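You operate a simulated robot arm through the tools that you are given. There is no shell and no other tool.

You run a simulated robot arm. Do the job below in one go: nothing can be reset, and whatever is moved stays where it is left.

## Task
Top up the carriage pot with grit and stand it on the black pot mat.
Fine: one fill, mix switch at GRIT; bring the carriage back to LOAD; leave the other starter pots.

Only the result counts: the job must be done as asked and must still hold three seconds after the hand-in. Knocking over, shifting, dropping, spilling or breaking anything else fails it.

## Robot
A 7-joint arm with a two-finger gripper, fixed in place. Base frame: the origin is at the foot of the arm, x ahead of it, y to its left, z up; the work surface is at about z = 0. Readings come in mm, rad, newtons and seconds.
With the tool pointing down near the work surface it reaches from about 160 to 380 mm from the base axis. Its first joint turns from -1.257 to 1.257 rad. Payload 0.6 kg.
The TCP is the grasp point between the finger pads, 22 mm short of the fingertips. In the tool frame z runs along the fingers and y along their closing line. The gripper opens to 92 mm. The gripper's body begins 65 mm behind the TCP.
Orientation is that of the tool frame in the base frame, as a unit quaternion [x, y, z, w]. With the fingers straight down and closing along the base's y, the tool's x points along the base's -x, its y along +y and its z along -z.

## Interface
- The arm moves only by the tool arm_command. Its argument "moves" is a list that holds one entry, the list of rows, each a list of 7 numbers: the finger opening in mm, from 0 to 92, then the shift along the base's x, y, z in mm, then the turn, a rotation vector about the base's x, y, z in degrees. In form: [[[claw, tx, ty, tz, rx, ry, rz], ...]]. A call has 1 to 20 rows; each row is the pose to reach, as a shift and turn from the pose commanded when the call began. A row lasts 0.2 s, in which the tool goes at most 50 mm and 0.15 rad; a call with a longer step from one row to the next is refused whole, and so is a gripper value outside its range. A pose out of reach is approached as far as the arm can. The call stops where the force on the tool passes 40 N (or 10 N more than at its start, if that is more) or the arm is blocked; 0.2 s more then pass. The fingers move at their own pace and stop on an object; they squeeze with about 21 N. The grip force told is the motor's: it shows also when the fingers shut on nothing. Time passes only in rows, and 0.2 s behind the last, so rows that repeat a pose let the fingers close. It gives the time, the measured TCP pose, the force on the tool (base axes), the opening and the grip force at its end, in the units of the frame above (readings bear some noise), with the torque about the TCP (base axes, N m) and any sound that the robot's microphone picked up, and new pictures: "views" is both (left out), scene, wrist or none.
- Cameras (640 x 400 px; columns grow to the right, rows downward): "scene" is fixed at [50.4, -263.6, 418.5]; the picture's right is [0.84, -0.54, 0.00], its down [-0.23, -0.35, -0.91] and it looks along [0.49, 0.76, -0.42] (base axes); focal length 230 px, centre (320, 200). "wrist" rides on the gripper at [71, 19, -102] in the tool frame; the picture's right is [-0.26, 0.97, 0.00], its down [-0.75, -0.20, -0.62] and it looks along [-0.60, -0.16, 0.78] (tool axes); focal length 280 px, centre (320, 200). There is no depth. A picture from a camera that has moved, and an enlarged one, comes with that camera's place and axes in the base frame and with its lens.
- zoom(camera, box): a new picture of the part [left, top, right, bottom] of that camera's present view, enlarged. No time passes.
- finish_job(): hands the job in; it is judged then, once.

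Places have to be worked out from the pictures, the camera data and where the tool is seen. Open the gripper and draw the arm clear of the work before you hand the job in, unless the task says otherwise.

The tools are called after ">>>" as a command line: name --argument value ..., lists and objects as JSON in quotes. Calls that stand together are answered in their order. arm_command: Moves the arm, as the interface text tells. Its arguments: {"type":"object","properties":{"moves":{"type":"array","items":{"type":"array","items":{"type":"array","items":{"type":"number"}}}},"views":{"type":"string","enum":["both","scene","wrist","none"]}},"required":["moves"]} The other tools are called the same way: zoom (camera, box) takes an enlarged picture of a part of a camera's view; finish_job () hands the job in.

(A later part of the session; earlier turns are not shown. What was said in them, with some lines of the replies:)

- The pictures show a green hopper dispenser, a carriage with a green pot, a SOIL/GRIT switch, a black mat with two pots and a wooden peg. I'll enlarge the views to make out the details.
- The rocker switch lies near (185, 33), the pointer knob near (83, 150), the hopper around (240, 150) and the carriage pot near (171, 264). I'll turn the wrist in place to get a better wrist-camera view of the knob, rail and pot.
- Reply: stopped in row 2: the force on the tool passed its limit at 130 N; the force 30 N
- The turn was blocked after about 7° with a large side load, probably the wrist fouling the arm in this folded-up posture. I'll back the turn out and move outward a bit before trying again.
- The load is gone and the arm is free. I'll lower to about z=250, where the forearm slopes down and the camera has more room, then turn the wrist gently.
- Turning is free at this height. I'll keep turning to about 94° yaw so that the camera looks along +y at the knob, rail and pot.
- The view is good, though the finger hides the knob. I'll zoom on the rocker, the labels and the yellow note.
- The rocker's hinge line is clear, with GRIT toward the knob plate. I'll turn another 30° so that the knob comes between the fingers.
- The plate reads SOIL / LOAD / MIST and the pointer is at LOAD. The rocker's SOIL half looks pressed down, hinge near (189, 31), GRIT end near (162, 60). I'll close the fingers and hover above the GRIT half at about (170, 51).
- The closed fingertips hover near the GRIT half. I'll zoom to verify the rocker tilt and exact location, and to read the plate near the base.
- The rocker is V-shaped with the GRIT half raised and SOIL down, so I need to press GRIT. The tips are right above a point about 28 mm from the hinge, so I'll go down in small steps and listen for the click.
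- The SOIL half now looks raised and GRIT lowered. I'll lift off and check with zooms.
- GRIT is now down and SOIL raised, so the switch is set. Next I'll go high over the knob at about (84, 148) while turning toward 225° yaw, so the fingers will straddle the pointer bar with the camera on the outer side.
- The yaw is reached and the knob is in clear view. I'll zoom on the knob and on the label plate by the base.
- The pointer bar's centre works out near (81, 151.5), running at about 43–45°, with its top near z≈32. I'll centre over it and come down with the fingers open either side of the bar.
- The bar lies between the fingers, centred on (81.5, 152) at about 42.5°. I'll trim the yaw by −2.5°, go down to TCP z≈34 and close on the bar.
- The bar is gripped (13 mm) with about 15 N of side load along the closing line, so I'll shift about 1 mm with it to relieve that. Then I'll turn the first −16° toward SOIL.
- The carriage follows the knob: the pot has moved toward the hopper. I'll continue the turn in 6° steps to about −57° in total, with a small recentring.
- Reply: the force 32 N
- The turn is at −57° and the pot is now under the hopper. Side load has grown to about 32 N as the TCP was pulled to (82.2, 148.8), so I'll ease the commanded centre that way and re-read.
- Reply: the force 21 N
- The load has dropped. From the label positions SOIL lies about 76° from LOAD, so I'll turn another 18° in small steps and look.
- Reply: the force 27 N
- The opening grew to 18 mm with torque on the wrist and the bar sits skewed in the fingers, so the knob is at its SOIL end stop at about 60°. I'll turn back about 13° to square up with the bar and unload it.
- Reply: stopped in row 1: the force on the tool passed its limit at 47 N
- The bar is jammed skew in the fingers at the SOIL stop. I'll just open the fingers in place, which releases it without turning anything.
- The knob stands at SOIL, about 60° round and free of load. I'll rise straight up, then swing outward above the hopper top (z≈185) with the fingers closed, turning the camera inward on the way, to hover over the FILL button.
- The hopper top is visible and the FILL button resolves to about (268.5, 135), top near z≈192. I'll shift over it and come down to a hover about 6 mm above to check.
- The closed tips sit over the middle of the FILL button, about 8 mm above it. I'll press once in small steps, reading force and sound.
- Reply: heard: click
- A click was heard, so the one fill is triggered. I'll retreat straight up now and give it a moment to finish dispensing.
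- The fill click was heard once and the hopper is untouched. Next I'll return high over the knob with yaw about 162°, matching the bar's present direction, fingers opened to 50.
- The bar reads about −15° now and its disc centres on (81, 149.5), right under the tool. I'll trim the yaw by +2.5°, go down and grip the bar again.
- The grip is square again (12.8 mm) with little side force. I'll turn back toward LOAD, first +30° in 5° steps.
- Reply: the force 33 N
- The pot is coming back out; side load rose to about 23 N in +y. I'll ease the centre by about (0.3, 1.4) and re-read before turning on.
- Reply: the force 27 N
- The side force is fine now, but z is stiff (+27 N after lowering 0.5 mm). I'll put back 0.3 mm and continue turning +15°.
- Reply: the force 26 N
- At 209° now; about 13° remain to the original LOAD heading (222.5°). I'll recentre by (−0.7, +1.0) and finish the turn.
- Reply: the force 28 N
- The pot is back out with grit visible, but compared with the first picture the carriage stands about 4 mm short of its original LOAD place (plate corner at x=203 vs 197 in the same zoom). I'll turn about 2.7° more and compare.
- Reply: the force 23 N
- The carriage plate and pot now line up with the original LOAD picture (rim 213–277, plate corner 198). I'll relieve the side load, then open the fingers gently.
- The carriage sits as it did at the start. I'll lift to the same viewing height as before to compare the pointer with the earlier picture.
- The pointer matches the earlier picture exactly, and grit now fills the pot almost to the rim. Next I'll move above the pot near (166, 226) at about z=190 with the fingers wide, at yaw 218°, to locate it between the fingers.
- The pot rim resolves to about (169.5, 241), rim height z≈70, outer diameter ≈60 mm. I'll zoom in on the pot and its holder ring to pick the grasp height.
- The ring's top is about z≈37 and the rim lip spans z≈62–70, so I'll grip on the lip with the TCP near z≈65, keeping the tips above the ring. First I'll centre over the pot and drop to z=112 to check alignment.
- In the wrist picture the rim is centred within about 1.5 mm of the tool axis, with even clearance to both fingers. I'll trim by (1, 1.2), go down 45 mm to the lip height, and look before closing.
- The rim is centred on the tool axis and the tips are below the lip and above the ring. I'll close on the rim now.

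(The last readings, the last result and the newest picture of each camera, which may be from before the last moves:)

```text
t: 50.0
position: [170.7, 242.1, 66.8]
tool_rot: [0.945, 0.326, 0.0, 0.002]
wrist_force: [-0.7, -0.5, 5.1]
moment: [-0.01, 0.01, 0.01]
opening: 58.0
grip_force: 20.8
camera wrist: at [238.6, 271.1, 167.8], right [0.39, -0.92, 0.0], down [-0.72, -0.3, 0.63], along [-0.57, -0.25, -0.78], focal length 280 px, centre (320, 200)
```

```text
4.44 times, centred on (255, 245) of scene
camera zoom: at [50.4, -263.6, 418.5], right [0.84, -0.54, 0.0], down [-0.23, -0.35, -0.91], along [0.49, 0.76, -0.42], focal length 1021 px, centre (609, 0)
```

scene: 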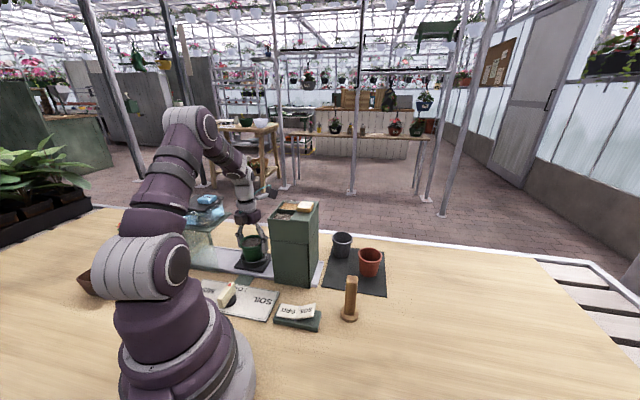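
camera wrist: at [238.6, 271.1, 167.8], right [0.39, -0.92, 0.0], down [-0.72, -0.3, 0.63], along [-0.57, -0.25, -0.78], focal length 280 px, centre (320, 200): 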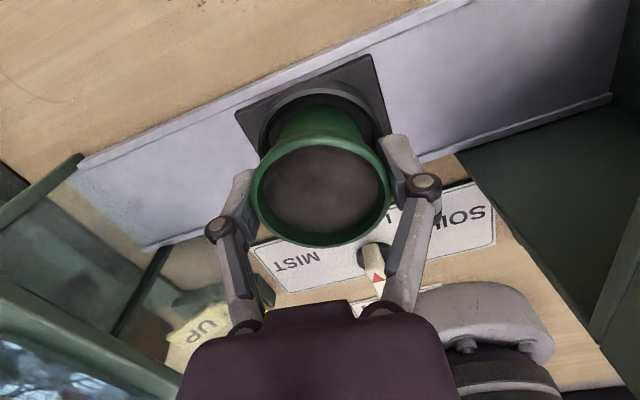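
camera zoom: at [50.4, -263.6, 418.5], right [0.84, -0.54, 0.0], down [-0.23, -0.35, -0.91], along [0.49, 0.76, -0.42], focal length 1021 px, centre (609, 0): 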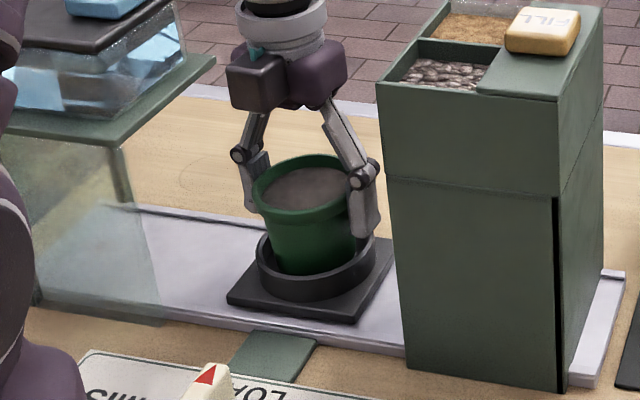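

Gripped at 58 mm with about 21 N. I'll lift slowly by 30 mm and check that the pot comes out cleanly.

>>> arm_command --moves '[[[40, 0, 0, 3, 0, 0, 0], [40, 0, 0, 8, 0, 0, 0], [40, 0, 0, 15, 0, 0, 0], [40, 0, 0, 23, 0, 0, 0], [40, 0, 0, 30, 0, 0, 0], [40, 0, 0, 30, 0, 0, 0]]]' --views "both"

>>> zoom --camera "scene" --box '[200, 190, 310, 280]'

```text
t: 51.4
position: [169.7, 242.8, 98.6]
tool_rot: [0.945, 0.327, 0.0, 0.002]
wrist_force: [0.8, -0.2, 0.2]
moment: [0.0, 0.02, -0.01]
opening: 58.1
grip_force: 20.8
camera wrist: at [238.5, 271.3, 197.7], right [0.39, -0.92, 0.0], down [-0.72, -0.3, 0.63], along [-0.58, -0.25, -0.78], focal length 280 px, centre (320, 200)
```

scene: 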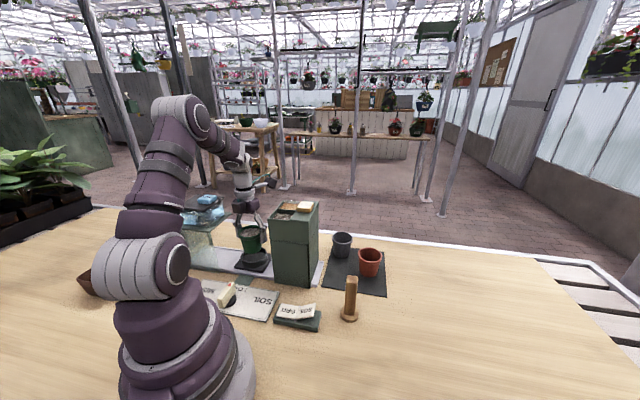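
wrist: 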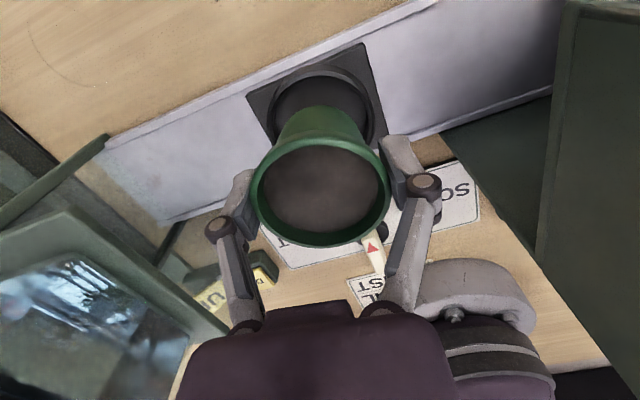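

```text
4.44 times, centred on (255, 235) of scene
camera zoom: at [50.4, -263.6, 418.5], right [0.84, -0.54, 0.0], down [-0.23, -0.35, -0.91], along [0.49, 0.76, -0.42], focal length 1021 px, centre (609, 44)
```

zoom: 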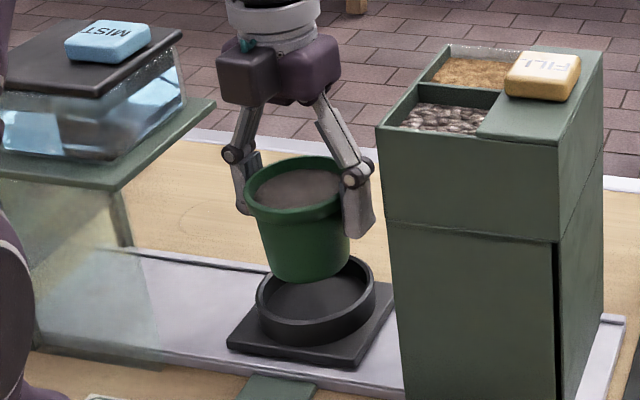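

The pot is out of the ring and hangs straight, its bottom about 43 mm below the TCP. I'll raise it to about TCP z=262, so that the pot bottom clears the FILL button by some 25 mm.

>>> arm_command --moves '[[[40, 0, 0, 8, 0, 0, 0], [40, 0, 0, 20, 0, 0, 0], [40, 0, 0, 35, 0, 0, 0], [40, 0, 0, 52, 0, 0, 0], [40, 0, 0, 69, 0, 0, 0], [40, 0, 0, 86, 0, 0, 0], [40, 0, 0, 103, 0, 0, 0], [40, 0, 0, 120, 0, 0, 0], [40, 0, 0, 137, 0, 0, 0], [40, 0, 0, 152, 0, 0, 0], [40, 0, 0, 162, 0, 0, 0], [40, 0, 0, 166, 0, 0, 0], [40, 0, 0, 166, 0, 0, 0]]]' --views "both"

```text
t: 54.2
position: [169.5, 241.6, 262.9]
tool_rot: [0.945, 0.326, 0.0, 0.002]
wrist_force: [0.2, 0.4, -0.1]
moment: [-0.01, -0.01, -0.01]
opening: 58.0
grip_force: 20.8
camera wrist: at [237.9, 271.2, 363.6], right [0.39, -0.92, 0.0], down [-0.72, -0.3, 0.63], along [-0.57, -0.25, -0.78], focal length 280 px, centre (320, 200)
```

scene: 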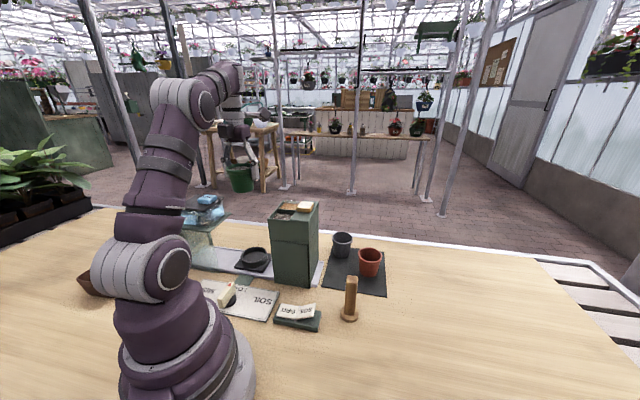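
wrist: 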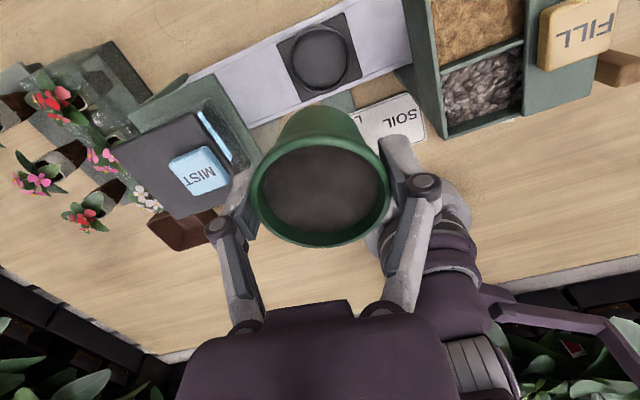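

The pot clears everything by height. I'll carry it level across the hopper to above the free corner of the mat, about (323, 80), turning to yaw 180° on the way so that the camera stays clear of the hopper.

>>> arm_command --moves '[[[40, 3.1, -3.2, 0, 0, 0, -0.8], [40, 9.2, -9.7, 0, 0, 0, -2.3], [40, 18.4, -19.4, 0, 0, 0, -4.6], [40, 29.2, -30.7, 0, 0, 0, -7.2], [40, 41.4, -43.7, 0, 0, 0, -10.3], [40, 53.7, -56.6, 0, 0, 0, -13.3], [40, 66, -69.6, 0, 0, 0, -16.3], [40, 78.3, -82.5, 0, 0, 0, -19.4], [40, 90.6, -95.5, 0, 0, 0, -22.4], [40, 102.8, -108.4, 0, 0, 0, -25.5], [40, 115.1, -121.4, 0, 0, 0, -28.5], [40, 125.9, -132.7, 0, 0, 0, -31.2], [40, 136.6, -144, 0, 0, 0, -33.8], [40, 145.8, -153.7, 0, 0, 0, -36.1], [40, 151.2, -159.4, 0, 0, 0, -37.4], [40, 153.5, -161.8, 0, 0, 0, -38], [40, 153.5, -161.8, 0, 0, 0, -38]]]' --views "both"

>>> zoom --camera "scene" --box '[240, 150, 420, 310]'

```text
t: 57.8
position: [319.4, 83.0, 261.4]
tool_rot: [1.0, 0.005, 0.0, 0.002]
wrist_force: [0.2, -0.1, -0.4]
moment: [0.01, 0.01, 0.02]
opening: 58.1
grip_force: 20.7
out of reach, approached as far as the arm can: row 16, 17
camera wrist: at [391.4, 64.7, 362.3], right [-0.25, -0.97, 0.0], down [-0.76, 0.2, 0.62], along [-0.61, 0.15, -0.78], focal length 280 px, centre (320, 200)
```

scene: 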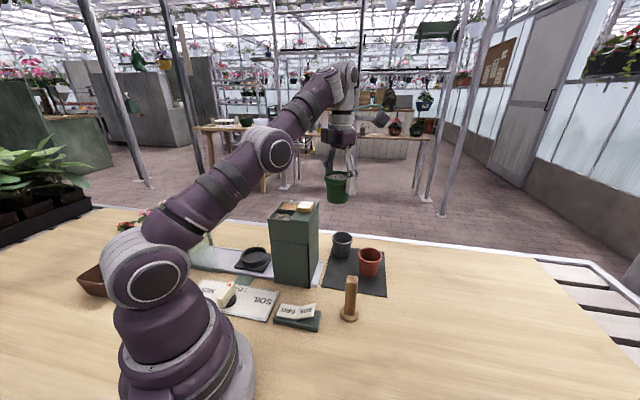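
wrist: 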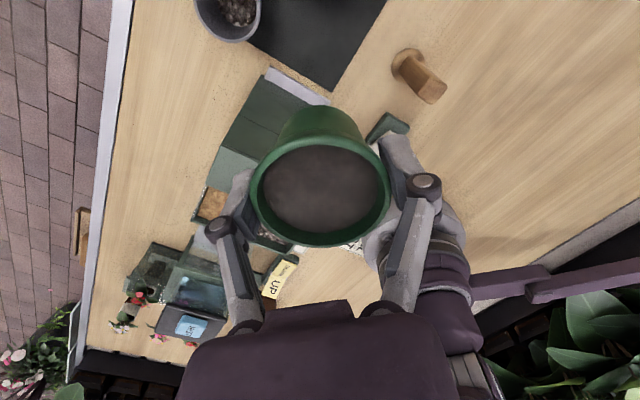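

```text
2.50 times, centred on (330, 230) of scene
camera zoom: at [50.4, -263.6, 418.5], right [0.84, -0.54, 0.0], down [-0.23, -0.35, -0.91], along [0.49, 0.76, -0.42], focal length 574 px, centre (295, 125)
```

zoom: 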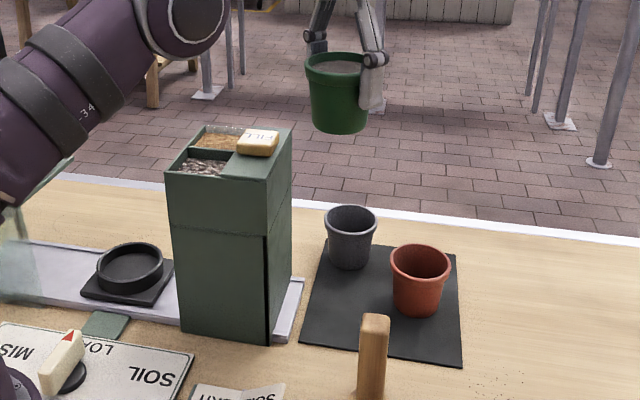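

The arm was at its reach limit at that height, but the pot is over the mat's free area and going down brings it back into reach. I'll lower to about z=120 and check the position against the mat and the other pots.

>>> arm_command --moves '[[[40, 0, 0, -8, 0, 0, 0], [40, 0, 0, -20, 0, 0, 0], [40, 0, 0, -36, 0, 0, 0], [40, 0, 0, -53, 0, 0, 0], [40, 0, 0, -70, 0, 0, 0], [40, 0, 0, -87, 0, 0, 0], [40, 0, 0, -104, 0, 0, 0], [40, 0, 0, -120, 0, 0, 0], [40, 0, 0, -132, 0, 0, 0], [40, 0, 0, -140, 0, 0, 0], [40, 0, 0, -142, 0, 0, 0], [40, 0, 0, -142, 0, 0, 0]]]' --views "both"

>>> zoom --camera "scene" --box '[260, 170, 420, 310]'

>>> zoom --camera "wrist" --box '[100, 0, 420, 200]'

```text
t: 60.4
position: [319.8, 81.7, 119.8]
tool_rot: [1.0, 0.0, -0.001, 0.001]
wrist_force: [0.1, -0.3, -0.8]
moment: [0.01, -0.02, -0.01]
opening: 58.1
grip_force: 21.2
camera wrist: at [391.8, 64.2, 220.2], right [-0.26, -0.97, 0.0], down [-0.75, 0.21, 0.63], along [-0.6, 0.16, -0.78], focal length 280 px, centre (320, 200)
```

scene: 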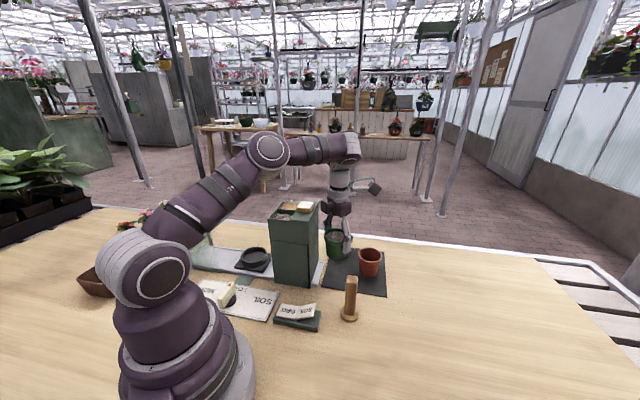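
wrist: 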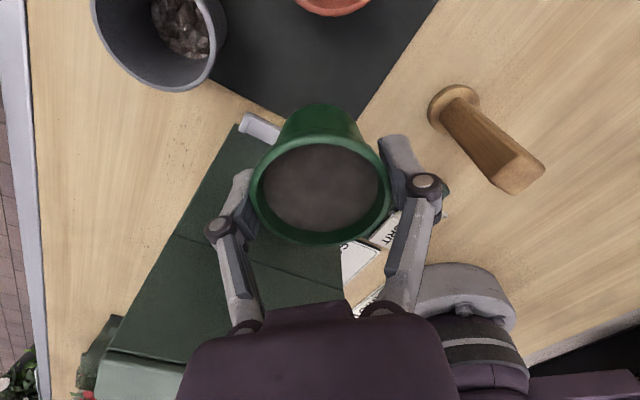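

```text
2.86 times, centred on (340, 240) of scene
camera zoom: at [50.4, -263.6, 418.5], right [0.84, -0.54, 0.0], down [-0.23, -0.35, -0.91], along [0.49, 0.76, -0.42], focal length 656 px, centre (263, 86)
```

zoom: 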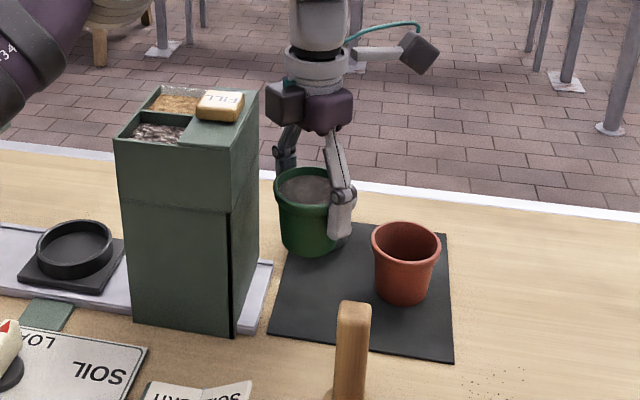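

```text
2.00 times, centred on (260, 100) of wrist
camera zoom: at [391.8, 64.2, 220.2], right [-0.26, -0.97, 0.0], down [-0.75, 0.21, 0.63], along [-0.6, 0.16, -0.78], focal length 561 px, centre (440, 400)
```

zoom: 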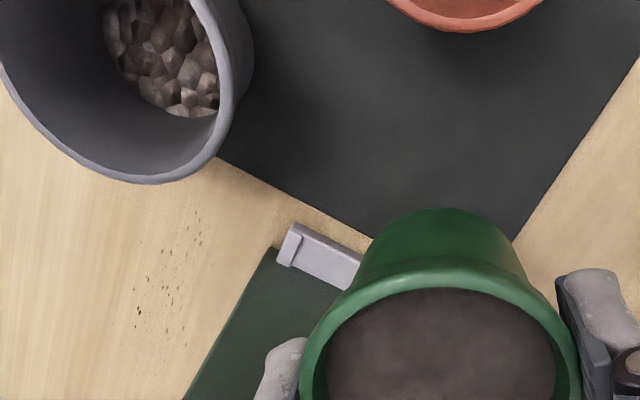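

The pot hangs over the mat corner: TCP (320, 82), mat left edge e≈138, near edge n≈250 in rail axes, neighbours at (390, 48) and (383, 143). I'll shift by (6, 1) for more margin on the mat and lower to about 8 mm above it.

>>> arm_command --moves '[[[40, 3, 0.5, -6, 0, 0, 0], [40, 6, 1, -16, 0, 0, 0], [40, 6, 1, -28, 0, 0, 0], [40, 6, 1, -40, 0, 0, 0], [40, 6, 1, -52, 0, 0, 0], [40, 6, 1, -61, 0, 0, 0], [40, 6, 1, -66, 0, 0, 0], [40, 6, 1, -66, 0, 0, 0]]]' --views "both"

>>> zoom --camera "scene" --box '[290, 200, 410, 310]'

>>> zoom --camera "wrist" --box '[160, 0, 480, 200]'

```text
t: 62.2
position: [326.8, 83.8, 53.3]
tool_rot: [1.0, 0.001, -0.001, 0.002]
wrist_force: [0.8, -0.2, -1.1]
moment: [-0.01, 0.02, 0.0]
opening: 57.8
grip_force: 20.8
camera wrist: at [398.2, 65.7, 154.1], right [-0.26, -0.97, 0.0], down [-0.75, 0.21, 0.63], along [-0.6, 0.16, -0.78], focal length 280 px, centre (320, 200)
```

scene: 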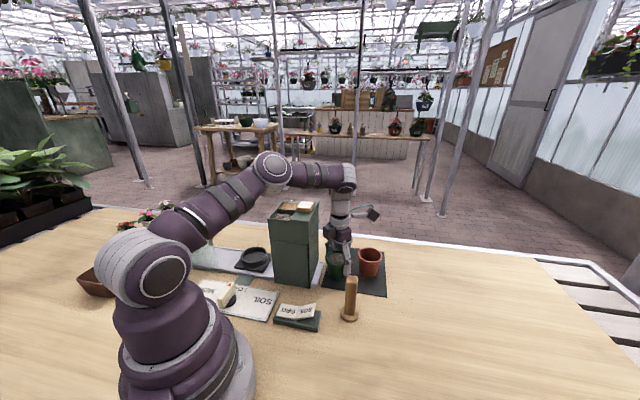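
wrist: 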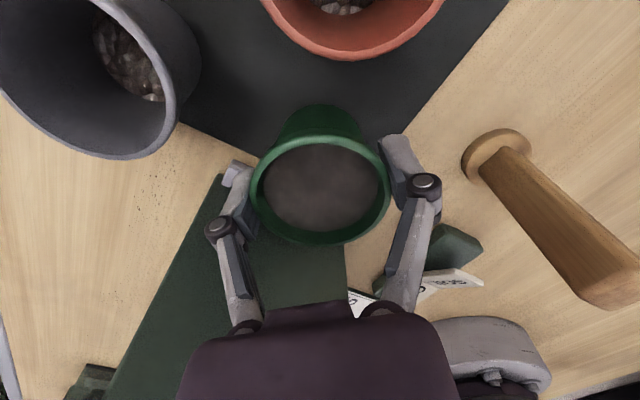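

```text
3.64 times, centred on (350, 255) of scene
camera zoom: at [50.4, -263.6, 418.5], right [0.84, -0.54, 0.0], down [-0.23, -0.35, -0.91], along [0.49, 0.76, -0.42], focal length 835 px, centre (211, 0)
```

zoom: 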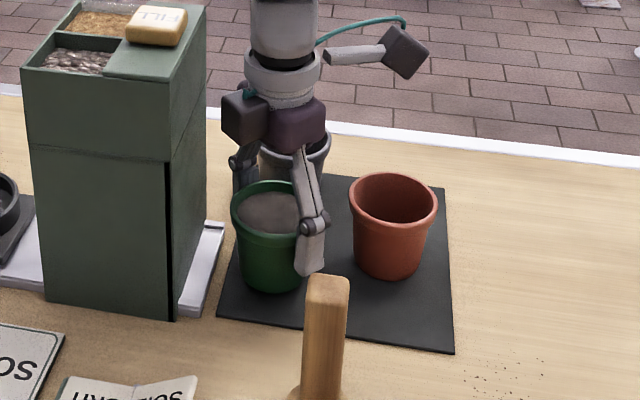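

```text
2.00 times, centred on (320, 100) of wrist
camera zoom: at [398.2, 65.7, 154.1], right [-0.26, -0.97, 0.0], down [-0.75, 0.21, 0.63], along [-0.6, 0.16, -0.78], focal length 561 px, centre (320, 400)
```

zoom: 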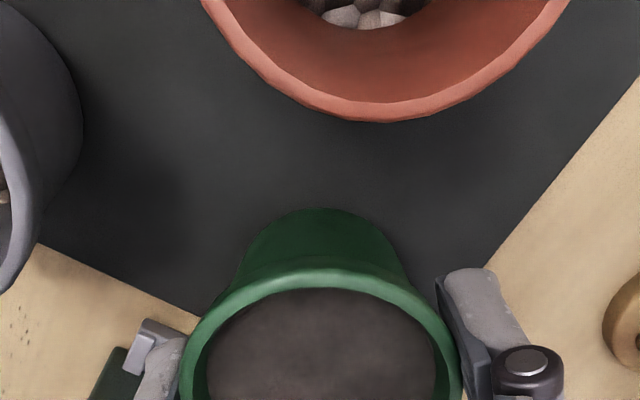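

The base will land about 33 mm inside the mat's left edge and 41 mm inside its near edge, clear of both neighbours. I'll lower in small steps and watch for contact force.

>>> arm_command --moves '[[[40, 0, 0, -2, 0, 0, 0], [40, 0, 0, -4, 0, 0, 0], [40, 0, 0, -5.5, 0, 0, 0], [40, 0, 0, -6.5, 0, 0, 0]]]' --views "none"

>>> zoom --camera "scene" --box '[310, 220, 390, 300]'

```text
t: 63.2
position: [324.4, 82.5, 45.5]
tool_rot: [1.0, 0.0, 0.0, 0.001]
wrist_force: [1.4, 0.9, 15.0]
moment: [0.01, 0.0, -0.01]
opening: 58.2
grip_force: 20.4
```

```text
5.00 times, centred on (350, 260) of scene
camera zoom: at [50.4, -263.6, 418.5], right [0.84, -0.54, 0.0], down [-0.23, -0.35, -0.91], along [0.49, 0.76, -0.42], focal length 1149 px, centre (170, -100)
```

zoom: 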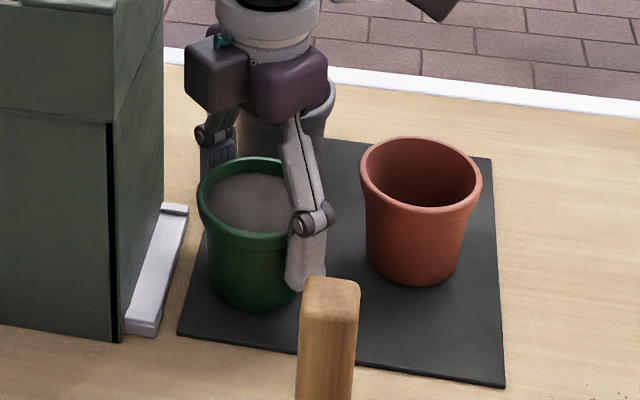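

Contact at 15 N upward, so the pot is standing on the mat. I'll ease up 1 mm and open the fingers gently to 78 mm.

>>> arm_command --moves '[[[40, 0, 0, 1, 0, 0, 0], [52, 0, 0, 1, 0, 0, 0], [60, 0, 0, 1, 0, 0, 0], [66, 0, 0, 1, 0, 0, 0], [72, 0, 0, 1, 0, 0, 0], [78, 0, 0, 1, 0, 0, 0], [78, 0, 0, 1, 0, 0, 0]]]' --views "both"

>>> zoom --camera "scene" --box '[310, 220, 390, 300]'

```text
t: 64.8
position: [325.9, 83.7, 48.6]
tool_rot: [1.0, 0.0, -0.001, 0.001]
wrist_force: [0.3, 0.0, 0.0]
moment: [0.03, 0.02, -0.02]
opening: 77.6
grip_force: 0.1
camera wrist: at [398.1, 65.0, 148.8], right [-0.26, -0.97, 0.0], down [-0.75, 0.21, 0.63], along [-0.6, 0.16, -0.78], focal length 280 px, centre (320, 200)
```

scene: 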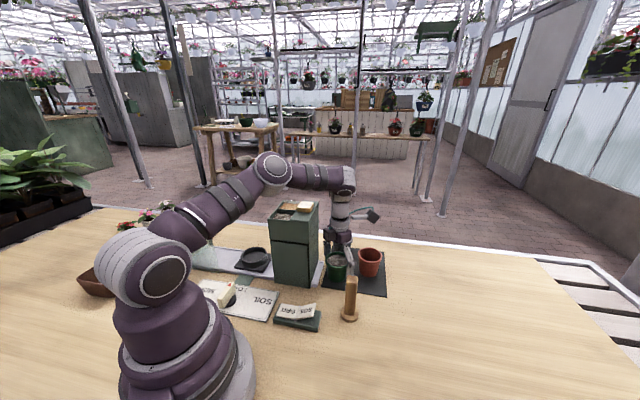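
wrist: 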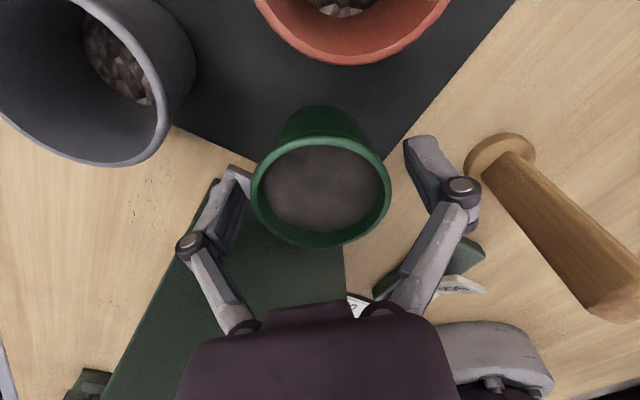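

```text
5.00 times, centred on (350, 260) of scene
camera zoom: at [50.4, -263.6, 418.5], right [0.84, -0.54, 0.0], down [-0.23, -0.35, -0.91], along [0.49, 0.76, -0.42], focal length 1149 px, centre (170, -100)
```

zoom: 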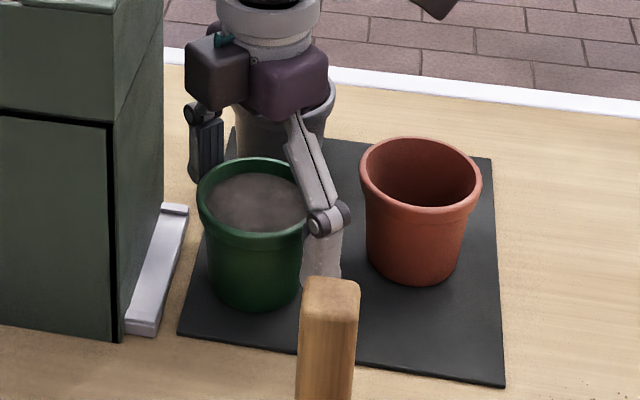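

The pot stands free on the mat with the fingers clear on both sides. I'll rise straight up, slowly at first, then draw back.

>>> arm_command --moves '[[[78, 0, 0, 5, 0, 0, 0], [78, 0, 0, 15, 0, 0, 0], [78, 0, 0, 30, 0, 0, 0], [78, 0, 0, 55, 0, 0, 0], [78, 0, 0, 85, 0, 0, 0], [78, 0, 0, 120, 0, 0, 0], [78, 0, 0, 155, 0, 0, 0], [78, 0, 0, 182, 0, 0, 0], [78, 0, 0, 182, 0, 0, 0]]]' --views "both"

>>> zoom --camera "scene" --box '[180, 180, 420, 330]'

```text
t: 66.8
position: [327.1, 83.4, 229.7]
tool_rot: [1.0, -0.001, 0.0, 0.002]
wrist_force: [0.2, 0.1, -0.2]
moment: [0.01, -0.04, -0.01]
opening: 78.1
grip_force: 0.1
camera wrist: at [397.5, 64.7, 330.9], right [-0.26, -0.97, 0.0], down [-0.75, 0.21, 0.63], along [-0.6, 0.16, -0.78], focal length 280 px, centre (320, 200)
```

scene: 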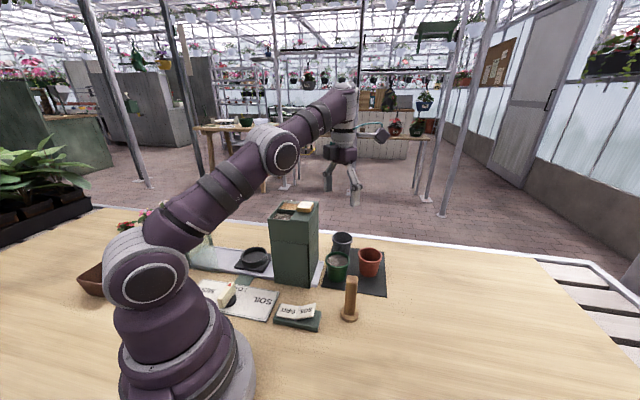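
wrist: 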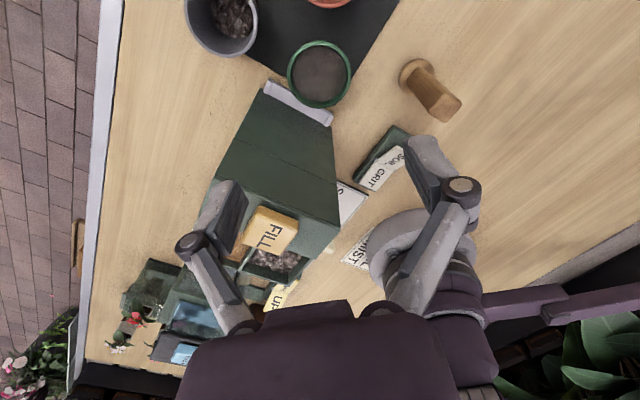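

```text
2.67 times, centred on (300, 255) of scene
camera zoom: at [50.4, -263.6, 418.5], right [0.84, -0.54, 0.0], down [-0.23, -0.35, -0.91], along [0.49, 0.76, -0.42], focal length 613 px, centre (373, 53)
```

zoom: 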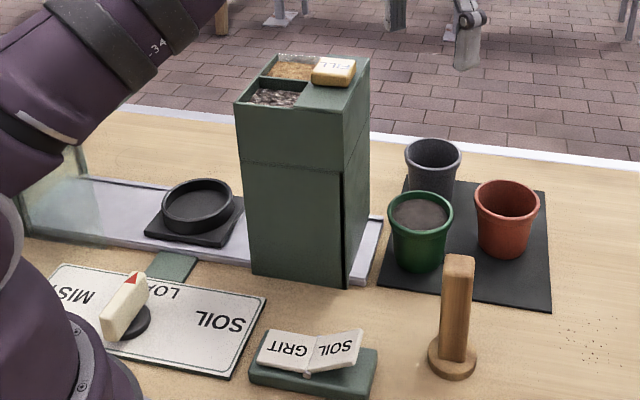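

Everything looks right: the pot is upright on the mat, the ring is at LOAD, the pointer at LOAD and GRIT is down. I'll zoom in to confirm the footing and draw the arm back away from the hopper side.

>>> arm_command --moves '[[[78, -5, -20, 0, 0, 0, 0], [78, -12, -45, 0, 0, 0, 0], [78, -25, -70, 5, 0, 0, 0], [78, -45, -85, 8, 0, 0, 0], [78, -65, -90, 10, 0, 0, 0], [78, -80, -90, 10, 0, 0, 0], [78, -80, -90, 10, 0, 0, 0]]]' --views "both"

>>> zoom --camera "scene" --box '[310, 220, 400, 300]'

>>> zoom --camera "scene" --box '[180, 220, 340, 330]'

```text
t: 68.4
position: [246.5, -6.0, 240.1]
tool_rot: [1.0, 0.001, 0.0, 0.001]
wrist_force: [0.2, -0.4, 0.0]
moment: [0.05, -0.01, -0.02]
opening: 77.8
grip_force: 0.2
camera wrist: at [317.2, -24.5, 341.2], right [-0.26, -0.97, 0.0], down [-0.75, 0.2, 0.63], along [-0.6, 0.16, -0.78], focal length 280 px, centre (320, 200)
```

scene: 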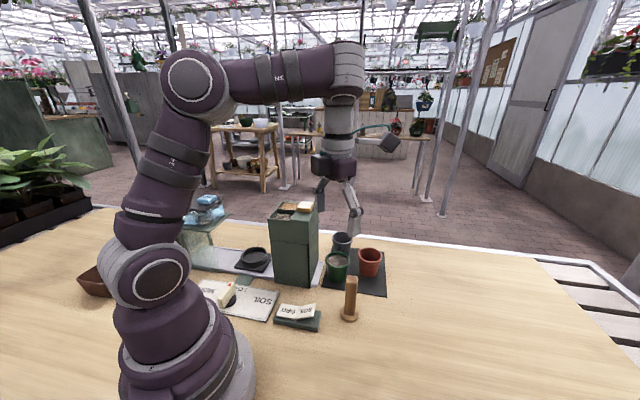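
wrist: 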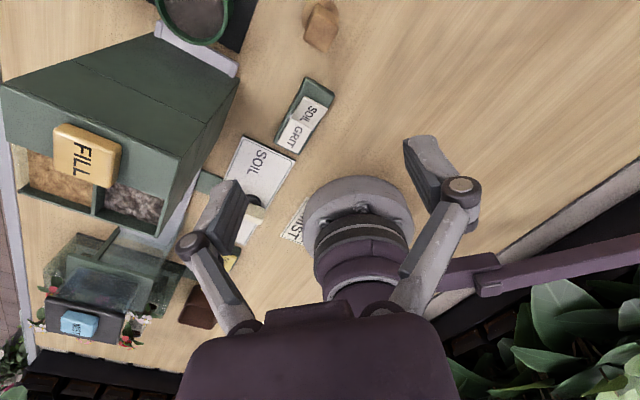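

```text
5.00 times, centred on (355, 260) of scene
camera zoom: at [50.4, -263.6, 418.5], right [0.84, -0.54, 0.0], down [-0.23, -0.35, -0.91], along [0.49, 0.76, -0.42], focal length 1149 px, centre (145, -100)
```

zoom: 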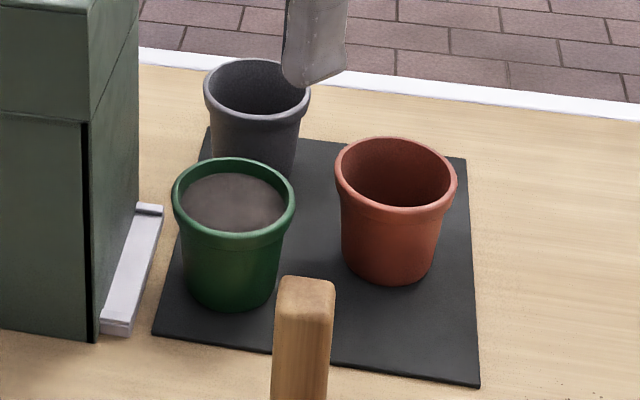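

```text
3.64 times, centred on (260, 275) of scene
camera zoom: at [50.4, -263.6, 418.5], right [0.84, -0.54, 0.0], down [-0.23, -0.35, -0.91], along [0.49, 0.76, -0.42], focal length 835 px, centre (538, -73)
```

zoom: 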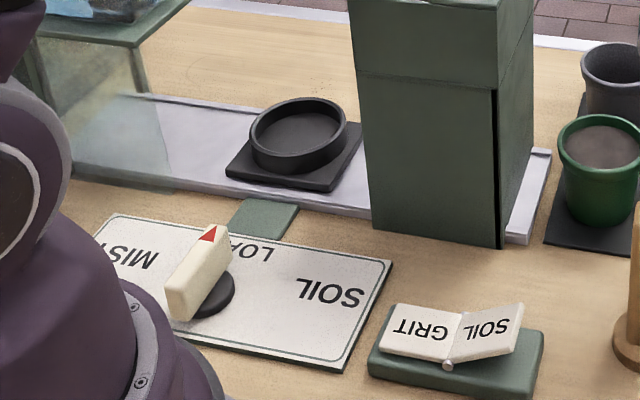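

The grit-filled pot stands upright and wholly on the mat. The carriage and pointer are at LOAD, the switch is on GRIT, the other pots have not moved, and the arm is clear with the gripper open, so I'm handing the job in.

>>> finish_job

```text
The job is handed in.
```

I topped up the carriage pot with grit and stood it upright on the black mat. I've handed the job in but haven't seen the verdict.

- **Fill:** I set the mix switch to GRIT and ran the carriage to SOIL. I pressed FILL once and heard one click. The pot came back with grit almost to the rim.
- **Carriage:** It is back at LOAD. Its plate and the pointer match the pictures from the start.
- **Pot:** Its whole base is on the mat, clear of the grey and terracotta pots. Neither of those was moved, and I saw no spilled grit.
- **Arm:** It is drawn back from the work with the gripper open.

Early on, a wrist turn was blocked with a force of 130 N, probably the wrist fouling the arm itself. It was high above the table, nothing on the table was touched, and I backed out of it straight away.
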